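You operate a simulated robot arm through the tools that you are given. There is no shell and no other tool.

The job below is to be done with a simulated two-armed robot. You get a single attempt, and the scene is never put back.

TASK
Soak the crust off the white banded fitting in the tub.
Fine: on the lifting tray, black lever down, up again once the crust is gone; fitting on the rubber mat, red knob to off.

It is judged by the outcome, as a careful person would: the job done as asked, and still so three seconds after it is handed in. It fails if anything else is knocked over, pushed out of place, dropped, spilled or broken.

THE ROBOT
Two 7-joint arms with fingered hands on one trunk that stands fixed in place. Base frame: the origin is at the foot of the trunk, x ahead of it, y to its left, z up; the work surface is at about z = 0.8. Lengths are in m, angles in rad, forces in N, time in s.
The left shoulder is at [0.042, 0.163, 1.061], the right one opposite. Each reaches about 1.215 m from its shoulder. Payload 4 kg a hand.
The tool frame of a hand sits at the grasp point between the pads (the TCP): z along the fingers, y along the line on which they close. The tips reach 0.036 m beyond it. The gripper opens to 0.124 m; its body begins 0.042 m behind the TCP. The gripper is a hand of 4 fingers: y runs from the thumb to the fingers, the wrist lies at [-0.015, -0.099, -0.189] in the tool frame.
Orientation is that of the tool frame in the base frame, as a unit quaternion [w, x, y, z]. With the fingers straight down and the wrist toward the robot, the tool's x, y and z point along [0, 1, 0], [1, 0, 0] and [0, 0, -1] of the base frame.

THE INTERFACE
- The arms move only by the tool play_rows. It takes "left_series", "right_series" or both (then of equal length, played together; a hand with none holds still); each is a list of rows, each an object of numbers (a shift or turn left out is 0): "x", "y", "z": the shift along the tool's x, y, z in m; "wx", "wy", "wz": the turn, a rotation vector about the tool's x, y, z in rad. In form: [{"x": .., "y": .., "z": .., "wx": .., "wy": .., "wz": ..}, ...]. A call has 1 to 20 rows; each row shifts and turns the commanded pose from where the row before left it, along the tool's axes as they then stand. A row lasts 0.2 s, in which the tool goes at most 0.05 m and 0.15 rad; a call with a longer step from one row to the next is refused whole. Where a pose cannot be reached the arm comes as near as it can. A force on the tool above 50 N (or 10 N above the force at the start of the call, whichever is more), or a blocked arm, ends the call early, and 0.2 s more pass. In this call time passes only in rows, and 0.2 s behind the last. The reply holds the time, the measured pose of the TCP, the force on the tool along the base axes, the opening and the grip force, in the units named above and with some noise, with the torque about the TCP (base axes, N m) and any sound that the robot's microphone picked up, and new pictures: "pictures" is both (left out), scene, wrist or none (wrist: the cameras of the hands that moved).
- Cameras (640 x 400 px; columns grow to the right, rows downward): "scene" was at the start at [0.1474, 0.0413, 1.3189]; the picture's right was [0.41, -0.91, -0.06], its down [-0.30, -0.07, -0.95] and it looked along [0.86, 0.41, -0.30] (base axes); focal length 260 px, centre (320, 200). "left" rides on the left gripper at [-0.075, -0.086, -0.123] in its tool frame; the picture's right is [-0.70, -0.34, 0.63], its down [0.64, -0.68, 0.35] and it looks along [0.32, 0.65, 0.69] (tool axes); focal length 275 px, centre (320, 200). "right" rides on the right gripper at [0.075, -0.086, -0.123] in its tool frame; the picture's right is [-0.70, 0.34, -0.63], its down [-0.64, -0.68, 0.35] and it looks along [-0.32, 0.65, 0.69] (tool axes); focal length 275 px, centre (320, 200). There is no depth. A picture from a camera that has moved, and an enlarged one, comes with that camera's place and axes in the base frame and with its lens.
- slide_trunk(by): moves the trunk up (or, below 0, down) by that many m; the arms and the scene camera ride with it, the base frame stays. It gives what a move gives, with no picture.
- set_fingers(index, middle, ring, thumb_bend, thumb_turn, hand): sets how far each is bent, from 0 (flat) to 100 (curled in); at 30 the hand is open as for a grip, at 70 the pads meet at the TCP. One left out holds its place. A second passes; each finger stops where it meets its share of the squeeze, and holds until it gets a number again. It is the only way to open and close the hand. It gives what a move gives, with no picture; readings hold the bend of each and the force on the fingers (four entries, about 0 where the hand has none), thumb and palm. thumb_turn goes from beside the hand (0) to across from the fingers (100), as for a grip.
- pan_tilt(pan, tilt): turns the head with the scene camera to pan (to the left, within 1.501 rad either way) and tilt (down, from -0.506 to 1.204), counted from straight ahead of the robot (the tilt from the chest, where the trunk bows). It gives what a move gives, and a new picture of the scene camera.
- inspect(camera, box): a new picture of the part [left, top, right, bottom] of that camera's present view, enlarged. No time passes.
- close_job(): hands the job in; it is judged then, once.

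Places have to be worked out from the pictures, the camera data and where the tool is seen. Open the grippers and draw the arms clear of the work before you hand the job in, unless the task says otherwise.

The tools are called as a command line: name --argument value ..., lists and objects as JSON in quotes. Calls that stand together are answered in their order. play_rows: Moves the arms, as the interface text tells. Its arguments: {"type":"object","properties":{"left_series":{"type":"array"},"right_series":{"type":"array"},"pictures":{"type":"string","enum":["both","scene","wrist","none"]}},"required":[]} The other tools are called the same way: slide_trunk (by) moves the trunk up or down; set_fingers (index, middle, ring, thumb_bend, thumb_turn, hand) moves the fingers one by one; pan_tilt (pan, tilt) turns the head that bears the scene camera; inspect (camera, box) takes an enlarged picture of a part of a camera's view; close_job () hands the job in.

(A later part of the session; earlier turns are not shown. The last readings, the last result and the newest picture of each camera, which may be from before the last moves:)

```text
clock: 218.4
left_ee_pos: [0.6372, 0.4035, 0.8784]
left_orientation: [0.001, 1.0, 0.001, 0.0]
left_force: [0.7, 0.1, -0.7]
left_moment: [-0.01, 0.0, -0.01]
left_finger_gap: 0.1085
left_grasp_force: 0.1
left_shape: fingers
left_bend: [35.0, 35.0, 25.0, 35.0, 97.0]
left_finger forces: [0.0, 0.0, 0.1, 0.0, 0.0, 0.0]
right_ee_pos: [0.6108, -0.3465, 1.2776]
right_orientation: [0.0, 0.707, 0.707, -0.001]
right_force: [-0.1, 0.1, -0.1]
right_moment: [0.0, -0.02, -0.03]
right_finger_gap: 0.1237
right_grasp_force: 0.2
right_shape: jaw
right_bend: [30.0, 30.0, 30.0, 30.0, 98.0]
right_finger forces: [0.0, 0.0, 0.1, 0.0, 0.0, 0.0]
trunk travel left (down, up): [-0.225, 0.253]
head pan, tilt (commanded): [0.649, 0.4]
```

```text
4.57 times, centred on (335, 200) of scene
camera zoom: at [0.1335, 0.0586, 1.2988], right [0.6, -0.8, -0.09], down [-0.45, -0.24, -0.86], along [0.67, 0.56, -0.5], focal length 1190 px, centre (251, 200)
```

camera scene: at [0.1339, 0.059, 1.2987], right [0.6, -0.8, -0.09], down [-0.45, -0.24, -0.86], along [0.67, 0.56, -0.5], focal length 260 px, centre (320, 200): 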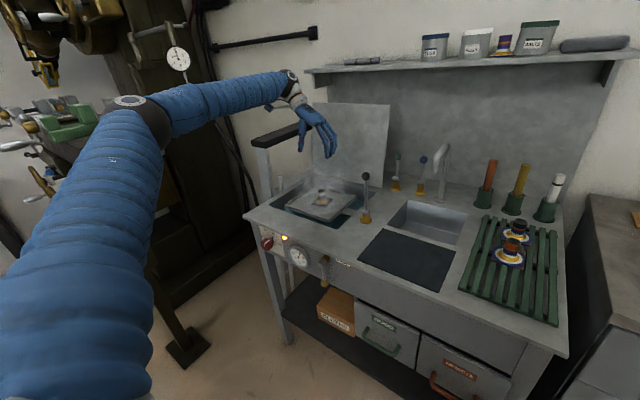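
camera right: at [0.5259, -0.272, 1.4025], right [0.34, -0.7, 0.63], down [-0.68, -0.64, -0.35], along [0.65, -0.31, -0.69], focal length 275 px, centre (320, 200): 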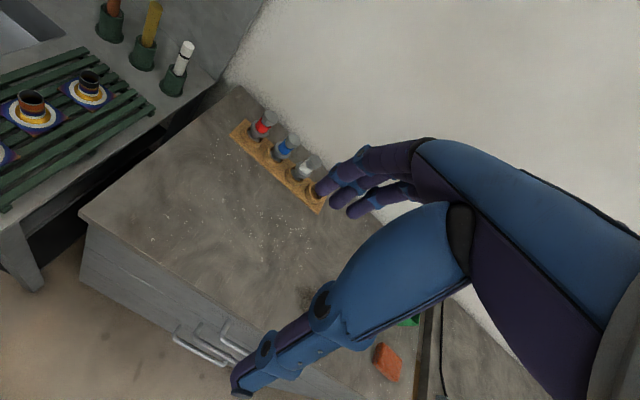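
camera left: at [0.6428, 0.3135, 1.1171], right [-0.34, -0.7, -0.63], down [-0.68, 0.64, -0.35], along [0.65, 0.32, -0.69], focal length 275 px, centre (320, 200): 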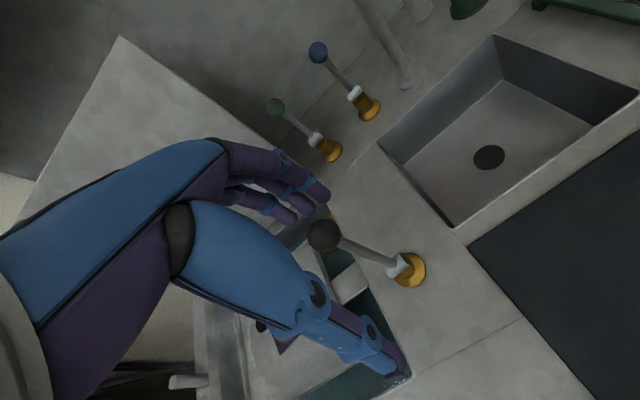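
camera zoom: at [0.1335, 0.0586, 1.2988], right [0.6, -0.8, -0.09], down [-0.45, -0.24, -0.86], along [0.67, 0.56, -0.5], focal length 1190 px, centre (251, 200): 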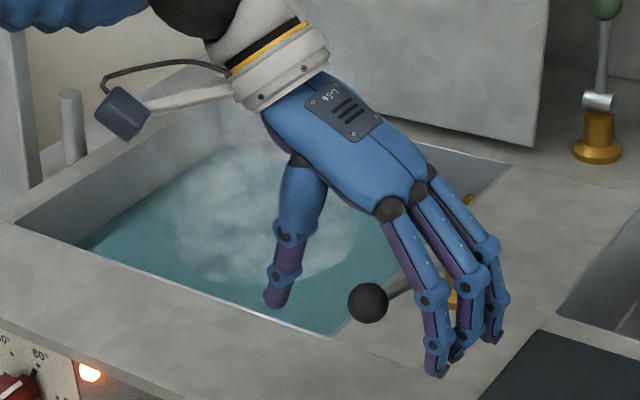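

70 s on this soak. A little longer, then I'll pinch and raise.

play_rows --left_series '[{}, {}, {}, {}, {}, {}, {}, {}, {}, {}, {}, {}, {}, {}, {}, {}, {}, {}, {}, {}]' --pictures "none"

play_rows --left_series '[{}, {}, {}, {}, {}, {}, {}, {}, {}, {}, {}, {}, {}, {}, {}, {}, {}, {}, {}, {}]' --pictures "none"

play_rows --left_series '[{}, {}, {}, {}, {}, {}, {}, {}, {}, {}, {}, {}, {}, {}, {}, {}, {}, {}, {}, {}]' --pictures "none"

play_rows --left_series '[{}, {}, {}, {}, {}, {}, {}, {}, {}, {}, {}, {}, {}, {}, {}, {}, {}, {}, {}, {}]' --pictures "none"

play_rows --left_series '[{}, {}, {}, {}, {}, {}, {}, {}, {}, {}, {}, {}, {}, {}, {}, {}, {}, {}, {}, {}]' --pictures "none"

play_rows --left_series '[{}, {}, {}, {}, {}, {}, {}, {}, {}, {}, {}, {}, {}, {}, {}, {}, {}, {}, {}, {}]' --pictures "none"

set_fingers --hand "left" --index 72 --middle 72 --thumb_bend 70

```text
clock: 222.6
left_ee_pos: [0.6388, 0.4032, 0.8792]
left_orientation: [0.0, 1.0, 0.001, 0.0]
left_force: [0.1, -0.3, 0.1]
left_moment: [0.0, -0.01, 0.03]
left_finger_gap: 0.1082
left_grasp_force: 0.0
left_shape: fingers
left_bend: [35.0, 35.0, 25.0, 35.0, 97.0]
left_finger forces: [0.1, 0.1, 0.0, 0.0, 0.1, 0.0]
right_ee_pos: [0.6124, -0.3446, 1.2783]
right_orientation: [0.0, 0.707, 0.707, -0.001]
right_force: [0.3, 0.4, -0.5]
right_moment: [0.01, 0.01, 0.0]
right_finger_gap: 0.1238
right_grasp_force: 0.0
right_shape: jaw
right_bend: [30.0, 30.0, 30.0, 30.0, 98.0]
right_finger forces: [0.1, 0.1, 0.0, 0.0, 0.1, 0.0]
trunk travel left (down, up): [-0.225, 0.253]
head pan, tilt (commanded): [0.649, 0.4]
```

```text
clock: 226.8
left_ee_pos: [0.6375, 0.4032, 0.8776]
left_orientation: [0.0, 1.0, 0.001, 0.0]
left_force: [0.1, -0.2, 1.1]
left_moment: [0.03, -0.01, 0.01]
left_finger_gap: 0.1083
left_grasp_force: 0.1
left_shape: fingers
left_bend: [35.0, 35.0, 25.0, 35.0, 97.0]
left_finger forces: [0.1, 0.0, 0.1, 0.0, 0.1, 0.0]
right_ee_pos: [0.6117, -0.3458, 1.2776]
right_orientation: [-0.001, 0.707, 0.707, 0.0]
right_force: [0.7, -0.7, -0.5]
right_moment: [-0.03, 0.0, 0.03]
right_finger_gap: 0.1238
right_grasp_force: 0.0
right_shape: jaw
right_bend: [30.0, 30.0, 30.0, 30.0, 98.0]
right_finger forces: [0.0, 0.0, 0.0, 0.1, 0.0, 0.1]
trunk travel left (down, up): [-0.225, 0.253]
head pan, tilt (commanded): [0.649, 0.4]
```

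```text
clock: 231.0
left_ee_pos: [0.6379, 0.4028, 0.8775]
left_orientation: [0.0, 1.0, 0.001, 0.0]
left_force: [0.0, 0.4, 0.6]
left_moment: [0.01, -0.01, 0.02]
left_finger_gap: 0.1083
left_grasp_force: 0.1
left_shape: fingers
left_bend: [35.0, 35.0, 25.0, 35.0, 97.0]
left_finger forces: [0.0, 0.0, 0.0, 0.1, 0.0, 0.1]
right_ee_pos: [0.613, -0.3461, 1.2773]
right_orientation: [0.0, 0.707, 0.707, 0.0]
right_force: [-0.2, -0.3, 0.0]
right_moment: [0.01, 0.0, -0.03]
right_finger_gap: 0.1237
right_grasp_force: 0.0
right_shape: jaw
right_bend: [30.0, 30.0, 30.0, 30.0, 98.0]
right_finger forces: [0.1, 0.0, 0.1, 0.0, 0.1, 0.1]
trunk travel left (down, up): [-0.225, 0.253]
head pan, tilt (commanded): [0.649, 0.4]
```

```text
clock: 235.2
left_ee_pos: [0.6389, 0.4037, 0.8772]
left_orientation: [0.0, 1.0, 0.001, 0.001]
left_force: [0.5, -0.4, -0.3]
left_moment: [0.0, 0.02, 0.01]
left_finger_gap: 0.1083
left_grasp_force: 0.2
left_shape: fingers
left_bend: [35.0, 35.0, 25.0, 35.0, 97.0]
left_finger forces: [0.1, 0.0, 0.0, 0.0, 0.0, 0.0]
right_ee_pos: [0.6119, -0.3451, 1.2789]
right_orientation: [0.0, 0.708, 0.707, 0.0]
right_force: [0.5, -0.4, 1.2]
right_moment: [0.02, 0.01, 0.0]
right_finger_gap: 0.1237
right_grasp_force: 0.1
right_shape: jaw
right_bend: [30.0, 30.0, 30.0, 30.0, 98.0]
right_finger forces: [0.0, 0.0, 0.1, 0.1, 0.0, 0.0]
trunk travel left (down, up): [-0.225, 0.253]
head pan, tilt (commanded): [0.649, 0.4]
```

```text
clock: 239.4
left_ee_pos: [0.6379, 0.4029, 0.8794]
left_orientation: [0.0, 1.0, 0.001, 0.0]
left_force: [0.2, -0.1, -0.4]
left_moment: [0.0, 0.01, 0.0]
left_finger_gap: 0.1082
left_grasp_force: 0.0
left_shape: fingers
left_bend: [35.0, 35.0, 25.0, 35.0, 97.0]
left_finger forces: [0.1, 0.1, 0.0, 0.0, 0.1, 0.0]
right_ee_pos: [0.6109, -0.3453, 1.2775]
right_orientation: [0.0, 0.707, 0.707, -0.001]
right_force: [0.3, 0.5, 0.2]
right_moment: [0.03, 0.01, -0.01]
right_finger_gap: 0.1235
right_grasp_force: 0.1
right_shape: jaw
right_bend: [30.0, 30.0, 30.0, 30.0, 98.0]
right_finger forces: [0.0, 0.0, 0.0, 0.0, 0.0, 0.1]
trunk travel left (down, up): [-0.225, 0.253]
head pan, tilt (commanded): [0.649, 0.4]
```

```text
clock: 243.6
left_ee_pos: [0.6378, 0.4028, 0.877]
left_orientation: [-0.001, 1.0, 0.0, 0.0]
left_force: [0.5, 0.0, 0.1]
left_moment: [-0.03, -0.02, -0.03]
left_finger_gap: 0.1082
left_grasp_force: 0.1
left_shape: fingers
left_bend: [35.0, 35.0, 25.0, 35.0, 97.0]
left_finger forces: [0.1, 0.0, 0.1, 0.0, 0.1, 0.0]
right_ee_pos: [0.6104, -0.3453, 1.2782]
right_orientation: [0.0, 0.707, 0.707, -0.001]
right_force: [0.3, 0.1, 0.1]
right_moment: [-0.02, 0.03, 0.02]
right_finger_gap: 0.1238
right_grasp_force: 0.1
right_shape: jaw
right_bend: [30.0, 30.0, 30.0, 30.0, 98.0]
right_finger forces: [0.0, 0.0, 0.1, 0.0, 0.0, 0.0]
trunk travel left (down, up): [-0.225, 0.253]
head pan, tilt (commanded): [0.649, 0.4]
```

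```text
clock: 244.6
left_ee_pos: [0.6375, 0.4037, 0.8775]
left_orientation: [0.0, 1.0, 0.001, -0.001]
left_force: [-1.4, 5.3, -5.5]
left_moment: [0.05, 0.04, -0.11]
left_finger_gap: 0.0114
left_grasp_force: 11.9
left_shape: fingers
left_bend: [71.0, 71.0, 25.0, 66.0, 97.0]
left_finger forces: [6.0, 5.4, 0.0, 0.1, 12.0, 0.2]
right_ee_pos: [0.6122, -0.3454, 1.2789]
right_orientation: [0.0, 0.707, 0.707, 0.0]
right_force: [0.6, -0.5, -0.7]
right_moment: [0.01, 0.02, 0.0]
right_finger_gap: 0.1239
right_grasp_force: 0.2
right_shape: jaw
right_bend: [30.0, 30.0, 30.0, 30.0, 98.0]
right_finger forces: [0.0, 0.0, 0.0, 0.0, 0.0, 0.1]
trunk travel left (down, up): [-0.225, 0.253]
head pan, tilt (commanded): [0.649, 0.4]
```

Pinched with a balanced grip after 96 s of soak. I raise along the arc with the outward correction built in.

play_rows --left_series '[{"y": -0.002}, {"x": 0.0025, "z": -0.0076}, {"x": 0.0029, "z": -0.0075}, {"x": 0.0033, "z": -0.0074}, {"x": 0.0037, "z": -0.0073}, {"x": 0.0041, "z": -0.0072}]' --pictures "none"

play_rows --left_series '[{"x": 0.0045, "z": -0.0062}, {"x": 0.0052, "z": -0.0058}, {"x": 0.0056, "z": -0.0054}, {"x": 0.006, "z": -0.005}]' --pictures "none"

inspect --camera "scene" --box '[265, 150, 405, 230]'

```text
clock: 246.0
left_ee_pos: [0.6519, 0.4035, 0.9151]
left_orientation: [-0.001, 1.0, 0.001, 0.001]
left_force: [-8.6, 2.6, -4.3]
left_moment: [0.05, 0.28, -0.2]
left_finger_gap: 0.01
left_grasp_force: 12.6
left_shape: fingers
left_bend: [71.0, 68.0, 25.0, 67.0, 97.0]
left_finger forces: [6.8, 8.2, 0.0, 0.1, 9.7, 0.0]
right_ee_pos: [0.6117, -0.3448, 1.2795]
right_orientation: [-0.001, 0.707, 0.707, 0.0]
right_force: [0.2, 0.1, -0.8]
right_moment: [-0.01, -0.04, 0.01]
right_finger_gap: 0.1239
right_grasp_force: 0.0
right_shape: jaw
right_bend: [30.0, 30.0, 30.0, 30.0, 98.0]
right_finger forces: [0.0, 0.0, 0.1, 0.0, 0.1, 0.0]
trunk travel left (down, up): [-0.225, 0.253]
head pan, tilt (commanded): [0.649, 0.4]
```

```text
clock: 247.0
left_ee_pos: [0.6738, 0.4043, 0.9388]
left_orientation: [0.0, 1.0, 0.001, 0.002]
left_force: [-17.5, 3.5, 4.5]
left_moment: [0.0, 0.49, -0.22]
left_finger_gap: 0.0085
left_grasp_force: 14.4
left_shape: fingers
left_bend: [71.0, 68.0, 25.0, 67.0, 97.0]
left_finger forces: [5.4, 11.2, 0.1, 0.0, 11.9, 0.0]
right_ee_pos: [0.6109, -0.3463, 1.2801]
right_orientation: [0.0, 0.708, 0.707, 0.0]
right_force: [0.3, -0.8, -0.7]
right_moment: [0.0, -0.01, 0.01]
right_finger_gap: 0.1239
right_grasp_force: 0.0
right_shape: jaw
right_bend: [30.0, 30.0, 30.0, 30.0, 98.0]
right_finger forces: [0.1, 0.0, 0.0, 0.0, 0.1, 0.1]
trunk travel left (down, up): [-0.225, 0.253]
head pan, tilt (commanded): [0.649, 0.4]
```

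```text
4.57 times, centred on (335, 190) of scene
camera zoom: at [0.1318, 0.0586, 1.2991], right [0.6, -0.8, -0.09], down [-0.45, -0.24, -0.86], along [0.67, 0.56, -0.5], focal length 1190 px, centre (251, 246)
```

zoom: 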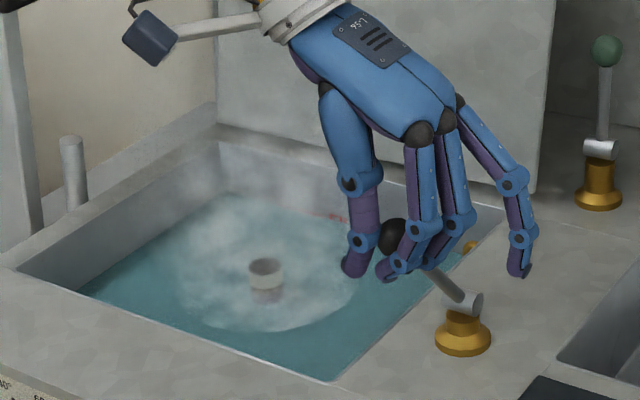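

The lift goes smoothly with less force. I continue to about 15° and check the fitting.

play_rows --left_series '[{"x": 0.0046, "z": -0.0048}, {"x": 0.0055, "z": -0.0042}, {"x": 0.006, "z": -0.0036}, {"x": 0.0063, "z": -0.0031}, {"x": 0.0066, "z": -0.0027}, {"x": 0.0067, "z": -0.0023}]' --pictures "none"

inspect --camera "scene" --box '[305, 185, 340, 215]'

```text
clock: 248.4
left_ee_pos: [0.7092, 0.4022, 0.9572]
left_orientation: [0.0, 1.0, 0.001, 0.001]
left_force: [-10.5, -3.3, 1.6]
left_moment: [-0.12, 0.21, -0.14]
left_finger_gap: 0.0006
left_grasp_force: 5.4
left_shape: fingers
left_bend: [72.0, 71.0, 25.0, 69.0, 97.0]
left_finger forces: [0.0, 9.4, 0.0, 0.1, 0.4, 0.0]
right_ee_pos: [0.6112, -0.346, 1.2792]
right_orientation: [0.0, 0.708, 0.707, 0.0]
right_force: [0.1, -0.7, 0.5]
right_moment: [0.02, -0.01, -0.03]
right_finger_gap: 0.1238
right_grasp_force: 0.0
right_shape: jaw
right_bend: [30.0, 30.0, 30.0, 30.0, 98.0]
right_finger forces: [0.1, 0.1, 0.0, 0.1, 0.0, 0.0]
trunk travel left (down, up): [-0.225, 0.253]
head pan, tilt (commanded): [0.649, 0.4]
```

```text
13.33 times, centred on (322, 200) of scene
camera zoom: at [0.1327, 0.058, 1.2989], right [0.6, -0.8, -0.09], down [-0.45, -0.23, -0.86], along [0.67, 0.56, -0.5], focal length 3472 px, centre (287, 200)
```

zoom: 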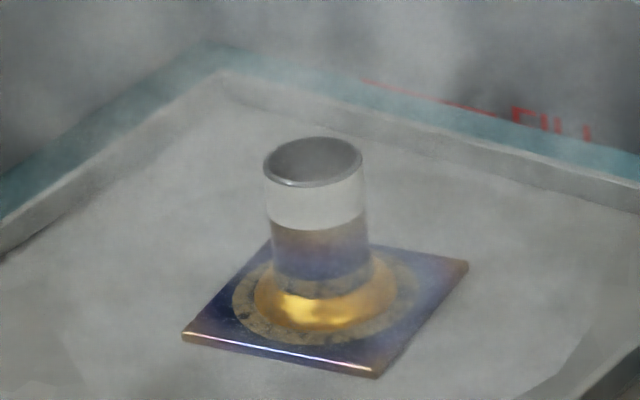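

After 96 s continuous (about 180 s total) the mark is identical to before: the white crust is gone and only a stain remains on the metal that soaking doesn't change. I bring the lever fully up.

play_rows --left_series '[{"x": 0.0067, "z": -0.0018}, {"x": 0.0067, "z": -0.0014}, {"x": 0.0067, "z": -0.001}, {"x": 0.0067, "z": -0.0006}, {"x": 0.0067, "z": -0.0002}, {"x": 0.003, "z": 0.0}]' --pictures "none"

inspect --camera "scene" --box '[265, 140, 405, 220]'

```text
clock: 249.8
left_ee_pos: [0.7433, 0.404, 0.9655]
left_orientation: [0.0, 1.0, 0.001, -0.001]
left_force: [-25.2, -3.4, 5.3]
left_moment: [-0.15, 0.7, -0.2]
left_finger_gap: 0.0002
left_grasp_force: 13.0
left_shape: fingers
left_bend: [72.0, 72.0, 25.0, 69.0, 97.0]
left_finger forces: [0.0, 25.2, 0.0, 0.0, 0.1, 0.0]
right_ee_pos: [0.6103, -0.3472, 1.2789]
right_orientation: [0.001, 0.707, 0.707, 0.001]
right_force: [-0.1, 0.2, -0.6]
right_moment: [-0.04, 0.0, 0.0]
right_finger_gap: 0.1239
right_grasp_force: 0.0
right_shape: jaw
right_bend: [30.0, 30.0, 30.0, 30.0, 98.0]
right_finger forces: [0.1, 0.1, 0.1, 0.0, 0.1, 0.0]
trunk travel left (down, up): [-0.225, 0.253]
head pan, tilt (commanded): [0.649, 0.4]
```

```text
4.57 times, centred on (335, 180) of scene
camera zoom: at [0.131, 0.0584, 1.2991], right [0.6, -0.8, -0.09], down [-0.45, -0.24, -0.86], along [0.67, 0.56, -0.5], focal length 1190 px, centre (251, 291)
```

zoom: 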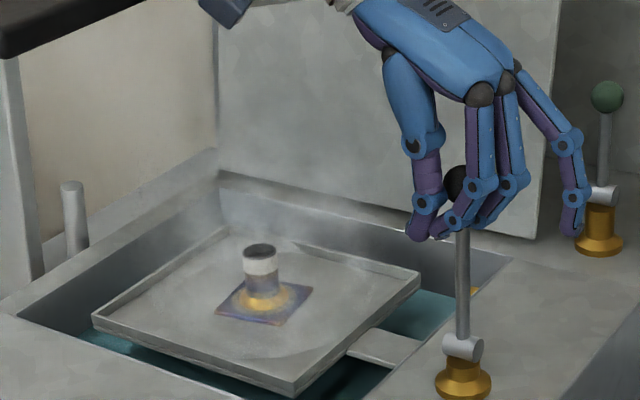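

The lever is hard against its up stop. I back off the push, open the hand, and rise clear.

play_rows --left_series '[{"x": -0.005}, {"x": -0.005}]' --pictures "none"

set_fingers --hand "left" --index 35 --middle 35 --ring 35 --thumb_bend 35

play_rows --left_series '[{"z": -0.02}, {"z": -0.03}, {"z": -0.03}, {"z": -0.025}, {"x": 0.008, "y": -0.025}, {"x": 0.01, "y": -0.035}, {"x": 0.01, "y": -0.04}, {"x": 0.01, "y": -0.04}, {"x": 0.01, "y": -0.035}, {"x": 0.008, "y": -0.03}]' --pictures "both"

inspect --camera "left" --box '[390, 240, 490, 340]'

inspect --camera "scene" --box '[265, 150, 405, 230]'

```text
clock: 250.4
left_ee_pos: [0.7363, 0.4026, 0.9642]
left_orientation: [-0.001, 1.0, 0.003, 0.0]
left_force: [-0.3, -0.3, 0.4]
left_moment: [0.02, -0.01, 0.0]
left_finger_gap: 0.0005
left_grasp_force: 0.1
left_shape: fingers
left_bend: [72.0, 72.0, 25.0, 69.0, 97.0]
left_finger forces: [0.1, 0.1, 0.0, 0.0, 0.0, 0.1]
right_ee_pos: [0.612, -0.345, 1.2787]
right_orientation: [-0.001, 0.707, 0.707, 0.001]
right_force: [-0.2, 0.0, -0.2]
right_moment: [0.02, 0.02, -0.03]
right_finger_gap: 0.124
right_grasp_force: 0.0
right_shape: jaw
right_bend: [30.0, 30.0, 30.0, 30.0, 98.0]
right_finger forces: [0.0, 0.1, 0.1, 0.0, 0.0, 0.0]
trunk travel left (down, up): [-0.225, 0.253]
head pan, tilt (commanded): [0.649, 0.4]
```

```text
clock: 251.4
left_ee_pos: [0.7361, 0.4036, 0.9631]
left_orientation: [0.0, 1.0, 0.001, 0.0]
left_force: [0.4, -0.9, 0.2]
left_moment: [0.0, 0.01, 0.01]
left_finger_gap: 0.1082
left_grasp_force: 0.2
left_shape: fingers
left_bend: [35.0, 35.0, 35.0, 35.0, 97.0]
left_finger forces: [0.0, 0.0, 0.0, 0.0, 0.1, 0.1]
right_ee_pos: [0.612, -0.3447, 1.2792]
right_orientation: [-0.001, 0.708, 0.707, 0.0]
right_force: [0.2, 0.1, 0.3]
right_moment: [-0.03, -0.01, -0.02]
right_finger_gap: 0.1235
right_grasp_force: 0.1
right_shape: jaw
right_bend: [30.0, 30.0, 30.0, 30.0, 98.0]
right_finger forces: [0.0, 0.0, 0.0, 0.1, 0.0, 0.1]
trunk travel left (down, up): [-0.225, 0.253]
head pan, tilt (commanded): [0.649, 0.4]
```

```text
clock: 253.6
left_ee_pos: [0.7929, 0.609, 1.066]
left_orientation: [0.0, 1.0, 0.002, -0.001]
left_force: [0.3, -0.5, 0.0]
left_moment: [0.0, 0.01, 0.01]
left_finger_gap: 0.1082
left_grasp_force: 0.1
left_shape: fingers
left_bend: [35.0, 35.0, 35.0, 35.0, 97.0]
left_finger forces: [0.0, 0.0, 0.1, 0.0, 0.0, 0.1]
right_ee_pos: [0.6124, -0.3457, 1.2784]
right_orientation: [-0.001, 0.707, 0.707, -0.001]
right_force: [-0.1, 0.0, 0.0]
right_moment: [-0.01, 0.01, -0.04]
right_finger_gap: 0.1237
right_grasp_force: 0.0
right_shape: jaw
right_bend: [30.0, 30.0, 30.0, 30.0, 98.0]
right_finger forces: [0.1, 0.0, 0.0, 0.1, 0.0, 0.0]
trunk travel left (down, up): [-0.225, 0.253]
head pan, tilt (commanded): [0.649, 0.4]
camera scene: at [0.1338, 0.0589, 1.2987], right [0.6, -0.8, -0.09], down [-0.45, -0.24, -0.86], along [0.67, 0.56, -0.5], focal length 260 px, centre (320, 200)
camera left: at [0.7177, 0.694, 1.1897], right [-0.7, 0.34, -0.63], down [0.64, 0.68, -0.35], along [0.32, -0.65, -0.69], focal length 275 px, centre (320, 200)
```

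scene: 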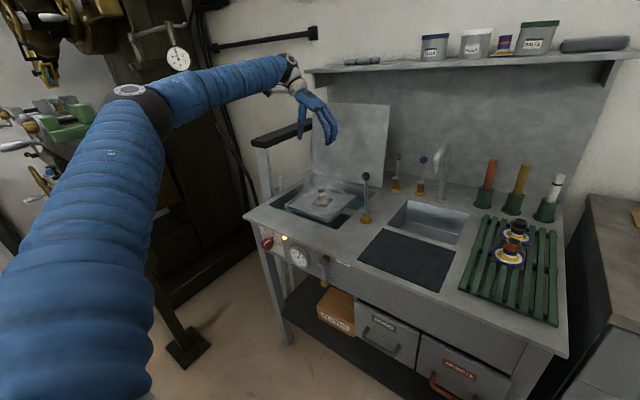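
left: 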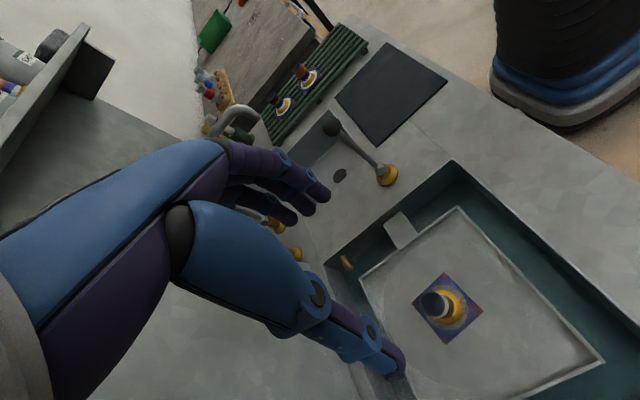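

```text
4.00 times, centred on (440, 290) of left
camera zoom: at [0.7177, 0.694, 1.1897], right [-0.7, 0.34, -0.63], down [0.64, 0.68, -0.35], along [0.32, -0.65, -0.69], focal length 1101 px, centre (-160, -160)
```

zoom: 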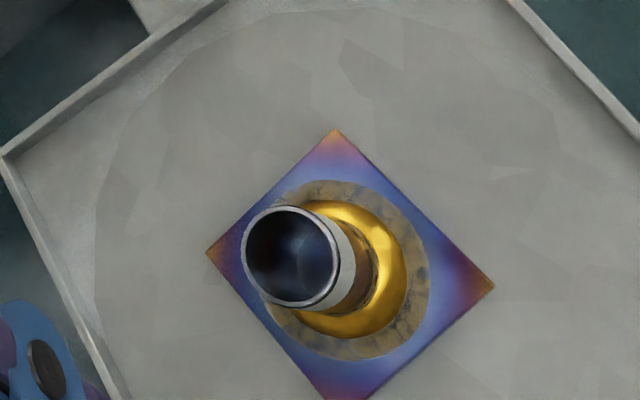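

```text
4.57 times, centred on (335, 190) of scene
camera zoom: at [0.1338, 0.0589, 1.2987], right [0.6, -0.8, -0.09], down [-0.45, -0.24, -0.86], along [0.67, 0.56, -0.5], focal length 1190 px, centre (251, 246)
```

zoom: 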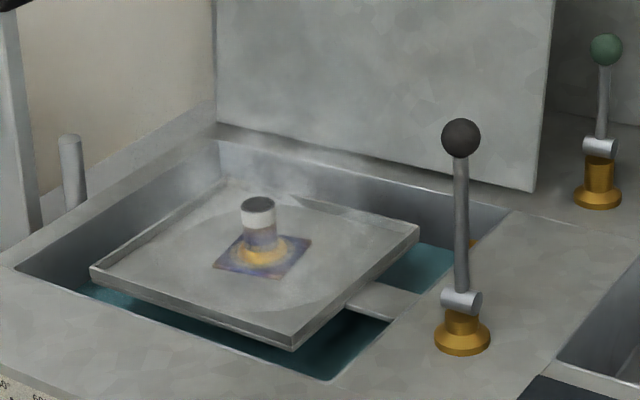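

The lever is up, the tray raised, and the fitting stands at about [0.807, 0.611] with its rim at z≈0.84. I descend over it, lining the middle finger and thumb up with the tube this time.

play_rows --left_series '[{"x": 0.002, "y": -0.001, "z": 0.03}, {"x": 0.002, "y": -0.001, "z": 0.03}, {"z": 0.03}, {"z": 0.03}, {"z": 0.03}]' --pictures "wrist"

inspect --camera "left" --box '[240, 150, 480, 400]'

inspect --camera "scene" --box '[285, 140, 365, 215]'

```text
clock: 254.8
left_ee_pos: [0.7956, 0.6127, 0.9163]
left_orientation: [0.0, 1.0, 0.0, -0.001]
left_force: [0.8, -0.4, -0.4]
left_moment: [0.0, -0.01, 0.01]
left_finger_gap: 0.1083
left_grasp_force: 0.0
left_shape: fingers
left_bend: [35.0, 35.0, 35.0, 35.0, 97.0]
left_finger forces: [0.0, 0.0, 0.0, 0.0, 0.0, 0.0]
right_ee_pos: [0.6128, -0.3459, 1.2776]
right_orientation: [0.0, 0.706, 0.708, -0.001]
right_force: [0.2, -0.3, -0.7]
right_moment: [0.01, -0.02, 0.02]
right_finger_gap: 0.1239
right_grasp_force: 0.0
right_shape: jaw
right_bend: [30.0, 30.0, 30.0, 30.0, 98.0]
right_finger forces: [0.0, 0.0, 0.1, 0.1, 0.1, 0.1]
trunk travel left (down, up): [-0.225, 0.253]
head pan, tilt (commanded): [0.649, 0.4]
camera left: at [0.7212, 0.6987, 1.0399], right [-0.7, 0.34, -0.63], down [0.64, 0.68, -0.35], along [0.32, -0.65, -0.69], focal length 275 px, centre (320, 200)
```

left: 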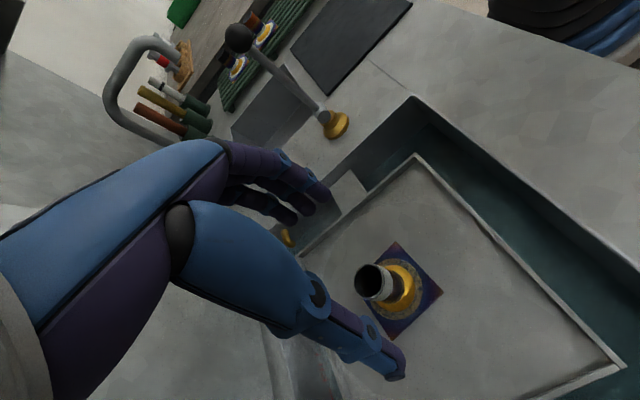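

```text
1.60 times, centred on (360, 275) of left
camera zoom: at [0.7212, 0.6987, 1.0399], right [-0.7, 0.34, -0.63], down [0.64, 0.68, -0.35], along [0.32, -0.65, -0.69], focal length 440 px, centre (256, 80)
```

zoom: 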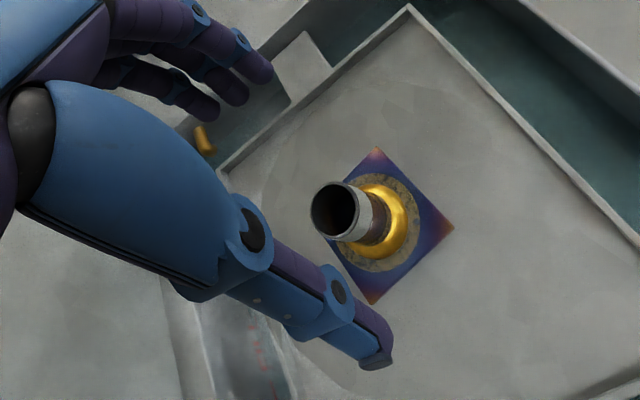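

```text
5.33 times, centred on (325, 178) of scene
camera zoom: at [0.134, 0.0591, 1.2987], right [0.6, -0.8, -0.09], down [-0.45, -0.24, -0.86], along [0.67, 0.56, -0.5], focal length 1389 px, centre (293, 320)
```

zoom: 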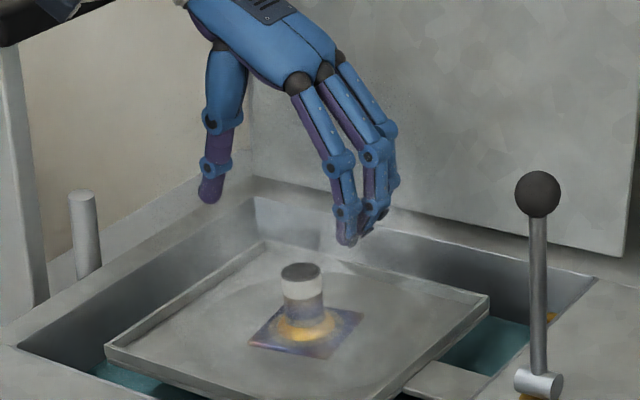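

The tube sits 10 mm to +x of the TCP and is centred in y, as intended. I go down to grasp height.

play_rows --left_series '[{"z": 0.02}, {"z": 0.02}, {"z": 0.02}, {"z": 0.014}]' --pictures "wrist"

inspect --camera "scene" --box '[285, 150, 365, 215]'

inspect --camera "left" --box '[200, 150, 440, 400]'

```text
clock: 255.8
left_ee_pos: [0.7957, 0.6121, 0.8438]
left_orientation: [0.001, 1.0, 0.002, -0.001]
left_force: [0.7, 0.1, -0.1]
left_moment: [0.0, 0.0, 0.05]
left_finger_gap: 0.108
left_grasp_force: 0.0
left_shape: fingers
left_bend: [35.0, 35.0, 35.0, 35.0, 97.0]
left_finger forces: [0.1, 0.0, 0.0, 0.1, 0.0, 0.1]
right_ee_pos: [0.6113, -0.3456, 1.2775]
right_orientation: [-0.001, 0.707, 0.707, -0.001]
right_force: [-0.5, -0.1, 1.1]
right_moment: [0.01, -0.03, 0.01]
right_finger_gap: 0.1238
right_grasp_force: 0.1
right_shape: jaw
right_bend: [30.0, 30.0, 30.0, 30.0, 98.0]
right_finger forces: [0.1, 0.0, 0.0, 0.0, 0.0, 0.0]
trunk travel left (down, up): [-0.225, 0.253]
head pan, tilt (commanded): [0.649, 0.4]
camera left: at [0.7205, 0.6987, 0.9658], right [-0.7, 0.34, -0.63], down [0.64, 0.68, -0.35], along [0.32, -0.65, -0.69], focal length 275 px, centre (320, 200)
```

left: 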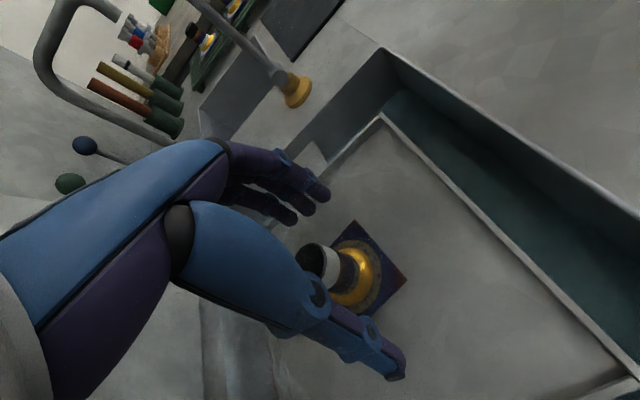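

```text
6.15 times, centred on (325, 182) of scene
camera zoom: at [0.1336, 0.0587, 1.2988], right [0.6, -0.8, -0.09], down [-0.45, -0.24, -0.86], along [0.67, 0.56, -0.5], focal length 1602 px, centre (289, 308)
```

zoom: 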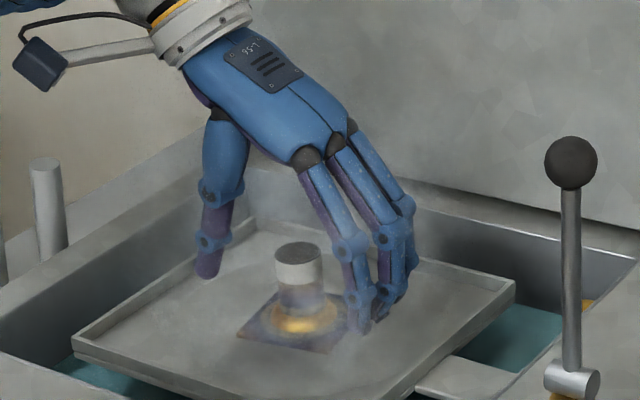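

```text
1.60 times, centred on (320, 275) of left
camera zoom: at [0.7205, 0.6987, 0.9658], right [-0.7, 0.34, -0.63], down [0.64, 0.68, -0.35], along [0.32, -0.65, -0.69], focal length 440 px, centre (320, 80)
```

zoom: 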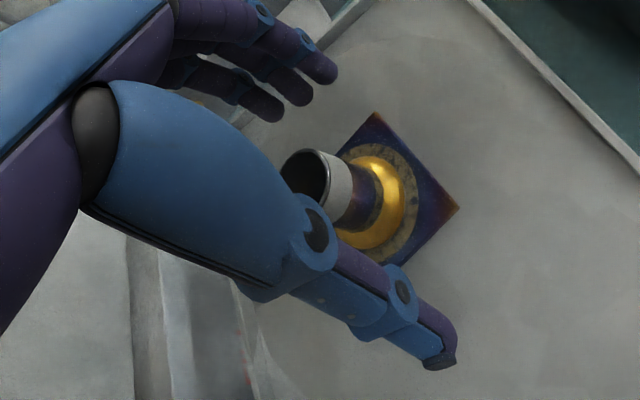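

Fingers and thumb straddle the tube with clearance. I close on it.

set_fingers --hand "left" --index 70 --middle 70 --ring 70 --thumb_bend 70

inspect --camera "left" --box '[200, 150, 440, 400]'

inspect --camera "scene" --box '[285, 150, 365, 215]'

```text
clock: 256.8
left_ee_pos: [0.7952, 0.6123, 0.8429]
left_orientation: [-0.001, 1.0, 0.001, 0.0]
left_force: [-0.3, 0.4, 0.3]
left_moment: [0.0, -0.02, -0.03]
left_finger_gap: 0.0013
left_grasp_force: 0.1
left_shape: fingers
left_bend: [70.0, 70.0, 70.0, 70.0, 97.0]
left_finger forces: [0.0, 0.0, 0.1, 0.1, 0.1, 0.1]
right_ee_pos: [0.6123, -0.3452, 1.2786]
right_orientation: [-0.001, 0.707, 0.707, 0.0]
right_force: [0.4, -0.1, 0.5]
right_moment: [0.0, -0.01, 0.03]
right_finger_gap: 0.124
right_grasp_force: 0.1
right_shape: jaw
right_bend: [30.0, 30.0, 30.0, 30.0, 98.0]
right_finger forces: [0.1, 0.0, 0.0, 0.0, 0.0, 0.0]
trunk travel left (down, up): [-0.225, 0.253]
head pan, tilt (commanded): [0.649, 0.4]
```

```text
1.60 times, centred on (320, 275) of left
camera zoom: at [0.7205, 0.6985, 0.9664], right [-0.7, 0.34, -0.63], down [0.64, 0.68, -0.35], along [0.32, -0.65, -0.69], focal length 440 px, centre (320, 80)
```

zoom: 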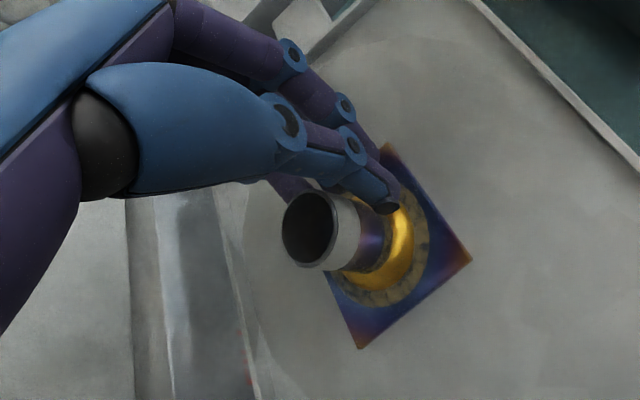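

```text
6.15 times, centred on (325, 182) of scene
camera zoom: at [0.1335, 0.0586, 1.2988], right [0.6, -0.8, -0.09], down [-0.45, -0.24, -0.86], along [0.67, 0.56, -0.5], focal length 1602 px, centre (289, 308)
```

zoom: 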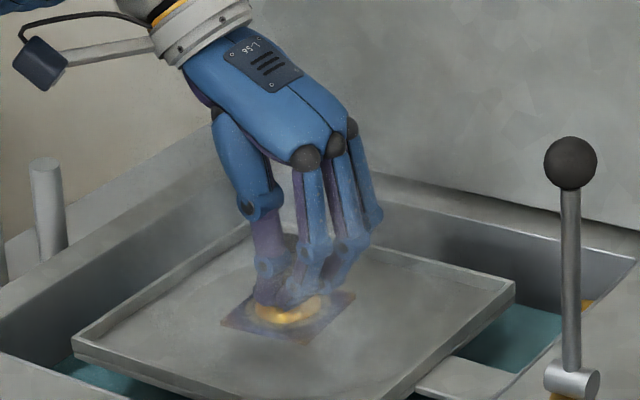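

The fingers closed without force: the tube slipped to the +x side, so the pads actually meet at the TCP centreline, as in my first grasp. I open the hand again and relocate the fitting.

set_fingers --hand "left" --index 35 --middle 35 --ring 35 --thumb_bend 35

inspect --camera "left" --box '[200, 150, 440, 400]'

inspect --camera "scene" --box '[285, 150, 365, 215]'

```text
clock: 257.8
left_ee_pos: [0.7954, 0.6121, 0.8427]
left_orientation: [0.0, 1.0, 0.001, 0.001]
left_force: [0.4, 0.2, -0.5]
left_moment: [0.0, 0.01, -0.02]
left_finger_gap: 0.1081
left_grasp_force: 0.0
left_shape: fingers
left_bend: [35.0, 35.0, 35.0, 35.0, 97.0]
left_finger forces: [0.1, 0.1, 0.0, 0.0, 0.0, 0.0]
right_ee_pos: [0.6113, -0.3459, 1.2787]
right_orientation: [-0.001, 0.707, 0.707, 0.0]
right_force: [-0.4, -0.2, -0.1]
right_moment: [-0.03, -0.03, 0.0]
right_finger_gap: 0.124
right_grasp_force: 0.0
right_shape: jaw
right_bend: [30.0, 30.0, 30.0, 30.0, 98.0]
right_finger forces: [0.0, 0.0, 0.1, 0.0, 0.0, 0.1]
trunk travel left (down, up): [-0.225, 0.253]
head pan, tilt (commanded): [0.649, 0.4]
```

```text
1.60 times, centred on (320, 275) of left
camera zoom: at [0.7206, 0.6986, 0.9663], right [-0.7, 0.34, -0.63], down [0.64, 0.68, -0.35], along [0.32, -0.65, -0.69], focal length 440 px, centre (320, 80)
```

zoom: 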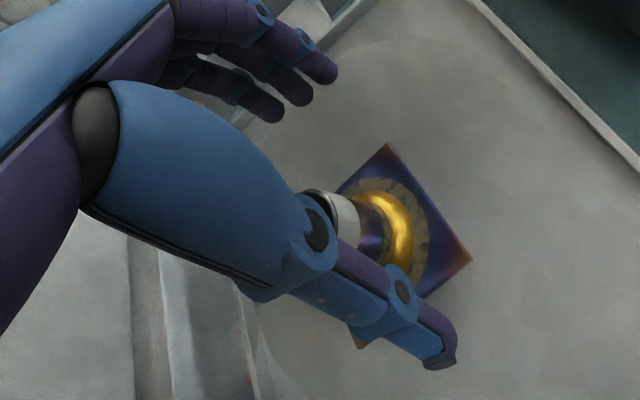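

```text
6.15 times, centred on (325, 182) of scene
camera zoom: at [0.1335, 0.0586, 1.2988], right [0.6, -0.8, -0.09], down [-0.45, -0.24, -0.86], along [0.67, 0.56, -0.5], focal length 1602 px, centre (289, 308)
```

zoom: 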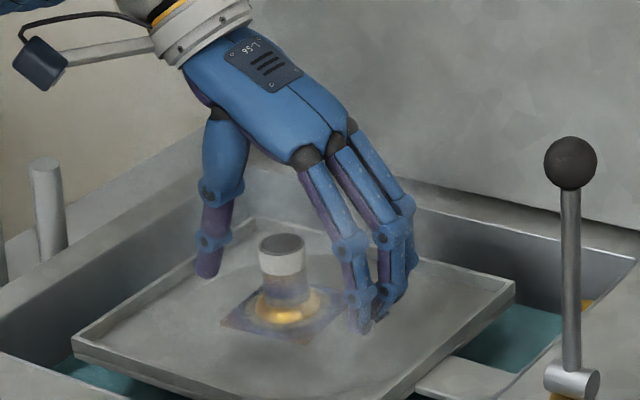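

It's still upright, now at about [0.810, 0.626]. I shift the open hand so the TCP is centred on the tube, which is safe at this height.

play_rows --left_series '[{"x": 0.007, "y": -0.007}, {"x": 0.007, "y": -0.007}]' --pictures "none"

inspect --camera "left" --box '[200, 150, 440, 400]'

inspect --camera "scene" --box '[285, 150, 365, 215]'

```text
clock: 258.4
left_ee_pos: [0.8104, 0.6266, 0.8444]
left_orientation: [0.0, 1.0, 0.002, 0.0]
left_force: [0.1, -0.3, 0.2]
left_moment: [-0.01, 0.03, -0.03]
left_finger_gap: 0.1082
left_grasp_force: 0.1
left_shape: fingers
left_bend: [35.0, 35.0, 35.0, 35.0, 97.0]
left_finger forces: [0.0, 0.0, 0.0, 0.1, 0.0, 0.1]
right_ee_pos: [0.6124, -0.3461, 1.2786]
right_orientation: [-0.001, 0.707, 0.708, -0.001]
right_force: [0.3, 0.8, -0.5]
right_moment: [0.0, 0.02, 0.0]
right_finger_gap: 0.1237
right_grasp_force: 0.1
right_shape: jaw
right_bend: [30.0, 30.0, 30.0, 30.0, 98.0]
right_finger forces: [0.1, 0.0, 0.1, 0.0, 0.0, 0.0]
trunk travel left (down, up): [-0.225, 0.253]
head pan, tilt (commanded): [0.649, 0.4]
```

```text
1.60 times, centred on (320, 275) of left
camera zoom: at [0.7342, 0.7115, 0.9673], right [-0.7, 0.34, -0.63], down [0.64, 0.68, -0.35], along [0.32, -0.65, -0.69], focal length 440 px, centre (320, 80)
```

zoom: 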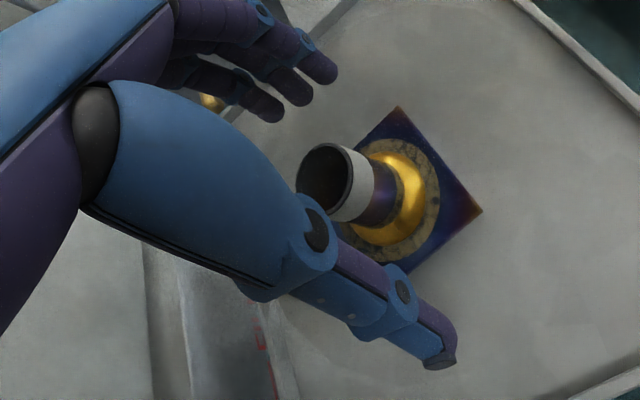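

```text
6.15 times, centred on (325, 182) of scene
camera zoom: at [0.1337, 0.0586, 1.2988], right [0.6, -0.8, -0.09], down [-0.45, -0.24, -0.86], along [0.67, 0.56, -0.5], focal length 1602 px, centre (289, 308)
```

zoom: 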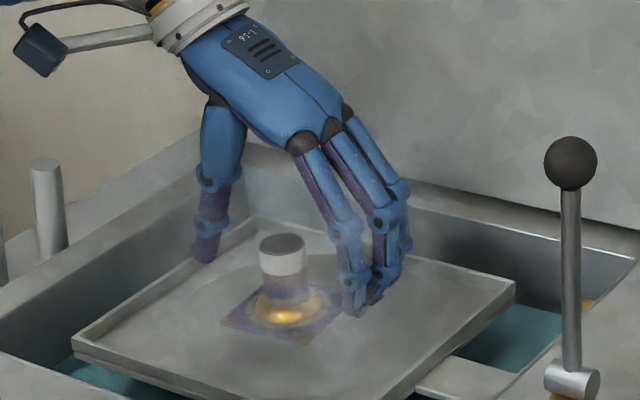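

The tube is within a couple of millimetres of the TCP axis, about 5 mm to +y. I make that small correction and close.

play_rows --left_series '[{"x": -0.001, "y": -0.004}]' --pictures "none"

set_fingers --hand "left" --index 68 --middle 68 --ring 68 --thumb_bend 68

inspect --camera "left" --box '[200, 150, 440, 400]'

inspect --camera "scene" --box '[285, 150, 365, 215]'

```text
clock: 258.8
left_ee_pos: [0.8097, 0.63, 0.8437]
left_orientation: [0.001, 1.0, 0.001, -0.001]
left_force: [-0.6, 0.0, -0.7]
left_moment: [0.01, 0.01, 0.01]
left_finger_gap: 0.108
left_grasp_force: 0.1
left_shape: fingers
left_bend: [35.0, 35.0, 35.0, 35.0, 97.0]
left_finger forces: [0.1, 0.0, 0.0, 0.1, 0.0, 0.1]
right_ee_pos: [0.6122, -0.3467, 1.2779]
right_orientation: [0.0, 0.707, 0.707, -0.001]
right_force: [0.0, -0.1, -0.2]
right_moment: [-0.02, -0.03, -0.03]
right_finger_gap: 0.124
right_grasp_force: 0.0
right_shape: jaw
right_bend: [30.0, 30.0, 30.0, 30.0, 98.0]
right_finger forces: [0.0, 0.1, 0.0, 0.0, 0.0, 0.0]
trunk travel left (down, up): [-0.225, 0.253]
head pan, tilt (commanded): [0.649, 0.4]
```

```text
clock: 259.8
left_ee_pos: [0.8087, 0.6297, 0.8443]
left_orientation: [0.0, 1.0, 0.001, 0.0]
left_force: [0.5, -1.7, 3.0]
left_moment: [-0.24, -0.06, -0.03]
left_finger_gap: 0.0217
left_grasp_force: 10.5
left_shape: fingers
left_bend: [64.0, 62.0, 68.0, 65.0, 97.0]
left_finger forces: [3.6, 7.9, 0.1, 0.0, 9.4, 0.1]
right_ee_pos: [0.6118, -0.3459, 1.2774]
right_orientation: [0.0, 0.707, 0.707, 0.0]
right_force: [0.1, 0.0, -0.3]
right_moment: [0.02, 0.02, 0.03]
right_finger_gap: 0.1239
right_grasp_force: 0.0
right_shape: jaw
right_bend: [30.0, 30.0, 30.0, 30.0, 98.0]
right_finger forces: [0.1, 0.0, 0.0, 0.0, 0.0, 0.0]
trunk travel left (down, up): [-0.225, 0.253]
head pan, tilt (commanded): [0.649, 0.4]
```

```text
1.60 times, centred on (320, 275) of left
camera zoom: at [0.7334, 0.7152, 0.9672], right [-0.7, 0.34, -0.63], down [0.64, 0.68, -0.35], along [0.32, -0.65, -0.69], focal length 440 px, centre (320, 80)
```

zoom: 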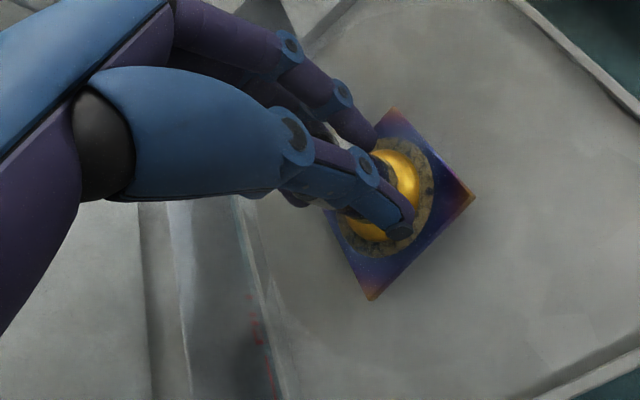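

```text
6.15 times, centred on (325, 182) of scene
camera zoom: at [0.1333, 0.0583, 1.2988], right [0.6, -0.8, -0.09], down [-0.45, -0.24, -0.86], along [0.67, 0.56, -0.5], focal length 1602 px, centre (289, 308)
```

zoom: 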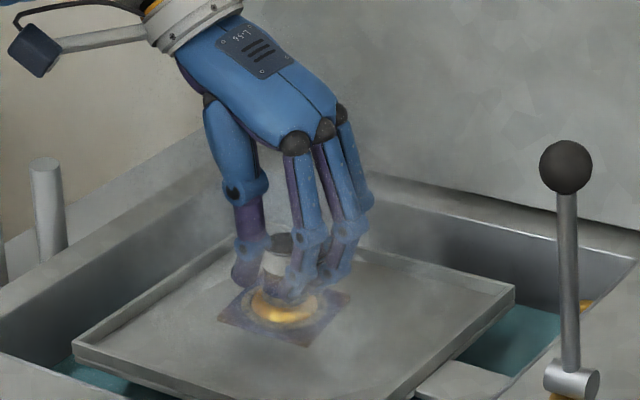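

A good grasp now: index and middle against thumb at about 9 N. I tighten slightly while it still rests flat, then lift a little.

set_fingers --hand "left" --index 71 --middle 72 --thumb_bend 71

play_rows --left_series '[{"z": -0.005}, {"z": -0.01}, {"z": -0.015}, {"z": -0.02}, {"z": -0.02}]' --pictures "wrist"

inspect --camera "left" --box '[200, 150, 440, 400]'

inspect --camera "scene" --box '[285, 130, 365, 200]'

```text
clock: 260.8
left_ee_pos: [0.8092, 0.6303, 0.845]
left_orientation: [0.001, 1.0, 0.0, 0.0]
left_force: [-0.3, -1.4, 1.8]
left_moment: [-0.17, -0.03, 0.0]
left_finger_gap: 0.0157
left_grasp_force: 13.4
left_shape: fingers
left_bend: [65.0, 62.0, 68.0, 67.0, 96.0]
left_finger forces: [5.7, 8.9, 0.0, 0.0, 12.5, 0.0]
right_ee_pos: [0.6125, -0.3466, 1.2781]
right_orientation: [0.0, 0.707, 0.707, 0.0]
right_force: [-0.5, 0.2, -0.4]
right_moment: [0.03, 0.01, 0.01]
right_finger_gap: 0.1238
right_grasp_force: 0.0
right_shape: jaw
right_bend: [30.0, 30.0, 30.0, 30.0, 98.0]
right_finger forces: [0.0, 0.1, 0.0, 0.0, 0.0, 0.0]
trunk travel left (down, up): [-0.225, 0.253]
head pan, tilt (commanded): [0.649, 0.4]
```

```text
clock: 262.0
left_ee_pos: [0.8085, 0.6288, 0.9143]
left_orientation: [0.0, 1.0, 0.002, -0.001]
left_force: [-0.7, -0.4, -0.5]
left_moment: [-0.04, -0.01, -0.03]
left_finger_gap: 0.0149
left_grasp_force: 13.0
left_shape: fingers
left_bend: [65.0, 63.0, 68.0, 67.0, 96.0]
left_finger forces: [5.3, 8.8, 0.0, 0.0, 12.1, 0.0]
right_ee_pos: [0.6117, -0.3456, 1.2787]
right_orientation: [-0.001, 0.707, 0.707, 0.0]
right_force: [-0.9, 0.2, 0.2]
right_moment: [0.02, 0.03, -0.03]
right_finger_gap: 0.1238
right_grasp_force: 0.1
right_shape: jaw
right_bend: [30.0, 30.0, 30.0, 30.0, 98.0]
right_finger forces: [0.0, 0.1, 0.1, 0.0, 0.0, 0.0]
trunk travel left (down, up): [-0.225, 0.253]
head pan, tilt (commanded): [0.649, 0.4]
camera left: at [0.7331, 0.7141, 1.037], right [-0.7, 0.34, -0.63], down [0.64, 0.68, -0.35], along [0.32, -0.65, -0.69], focal length 275 px, centre (320, 200)
```

left: 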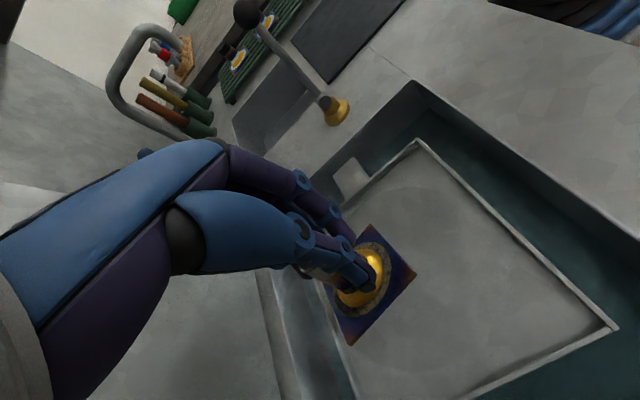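

```text
1.60 times, centred on (320, 275) of left
camera zoom: at [0.7331, 0.7141, 1.037], right [-0.7, 0.34, -0.63], down [0.64, 0.68, -0.35], along [0.32, -0.65, -0.69], focal length 440 px, centre (320, 80)
```

zoom: 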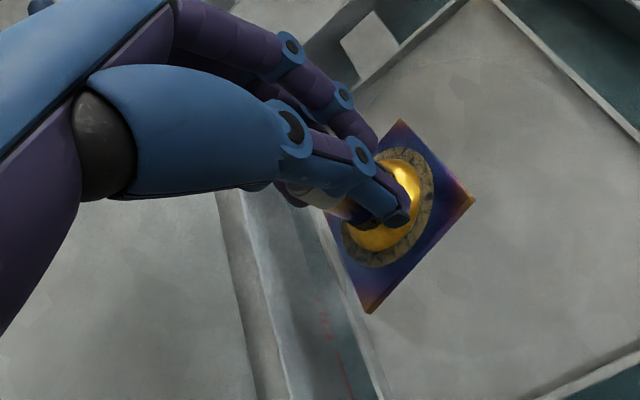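

```text
5.71 times, centred on (325, 165) of scene
camera zoom: at [0.1334, 0.0584, 1.2989], right [0.6, -0.8, -0.09], down [-0.45, -0.24, -0.86], along [0.67, 0.56, -0.5], focal length 1488 px, centre (291, 400)
```

zoom: 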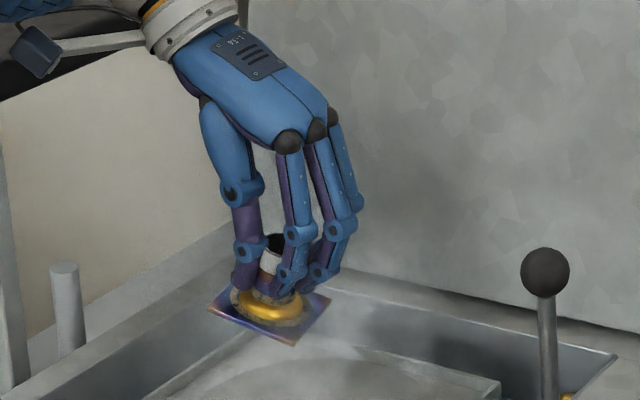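

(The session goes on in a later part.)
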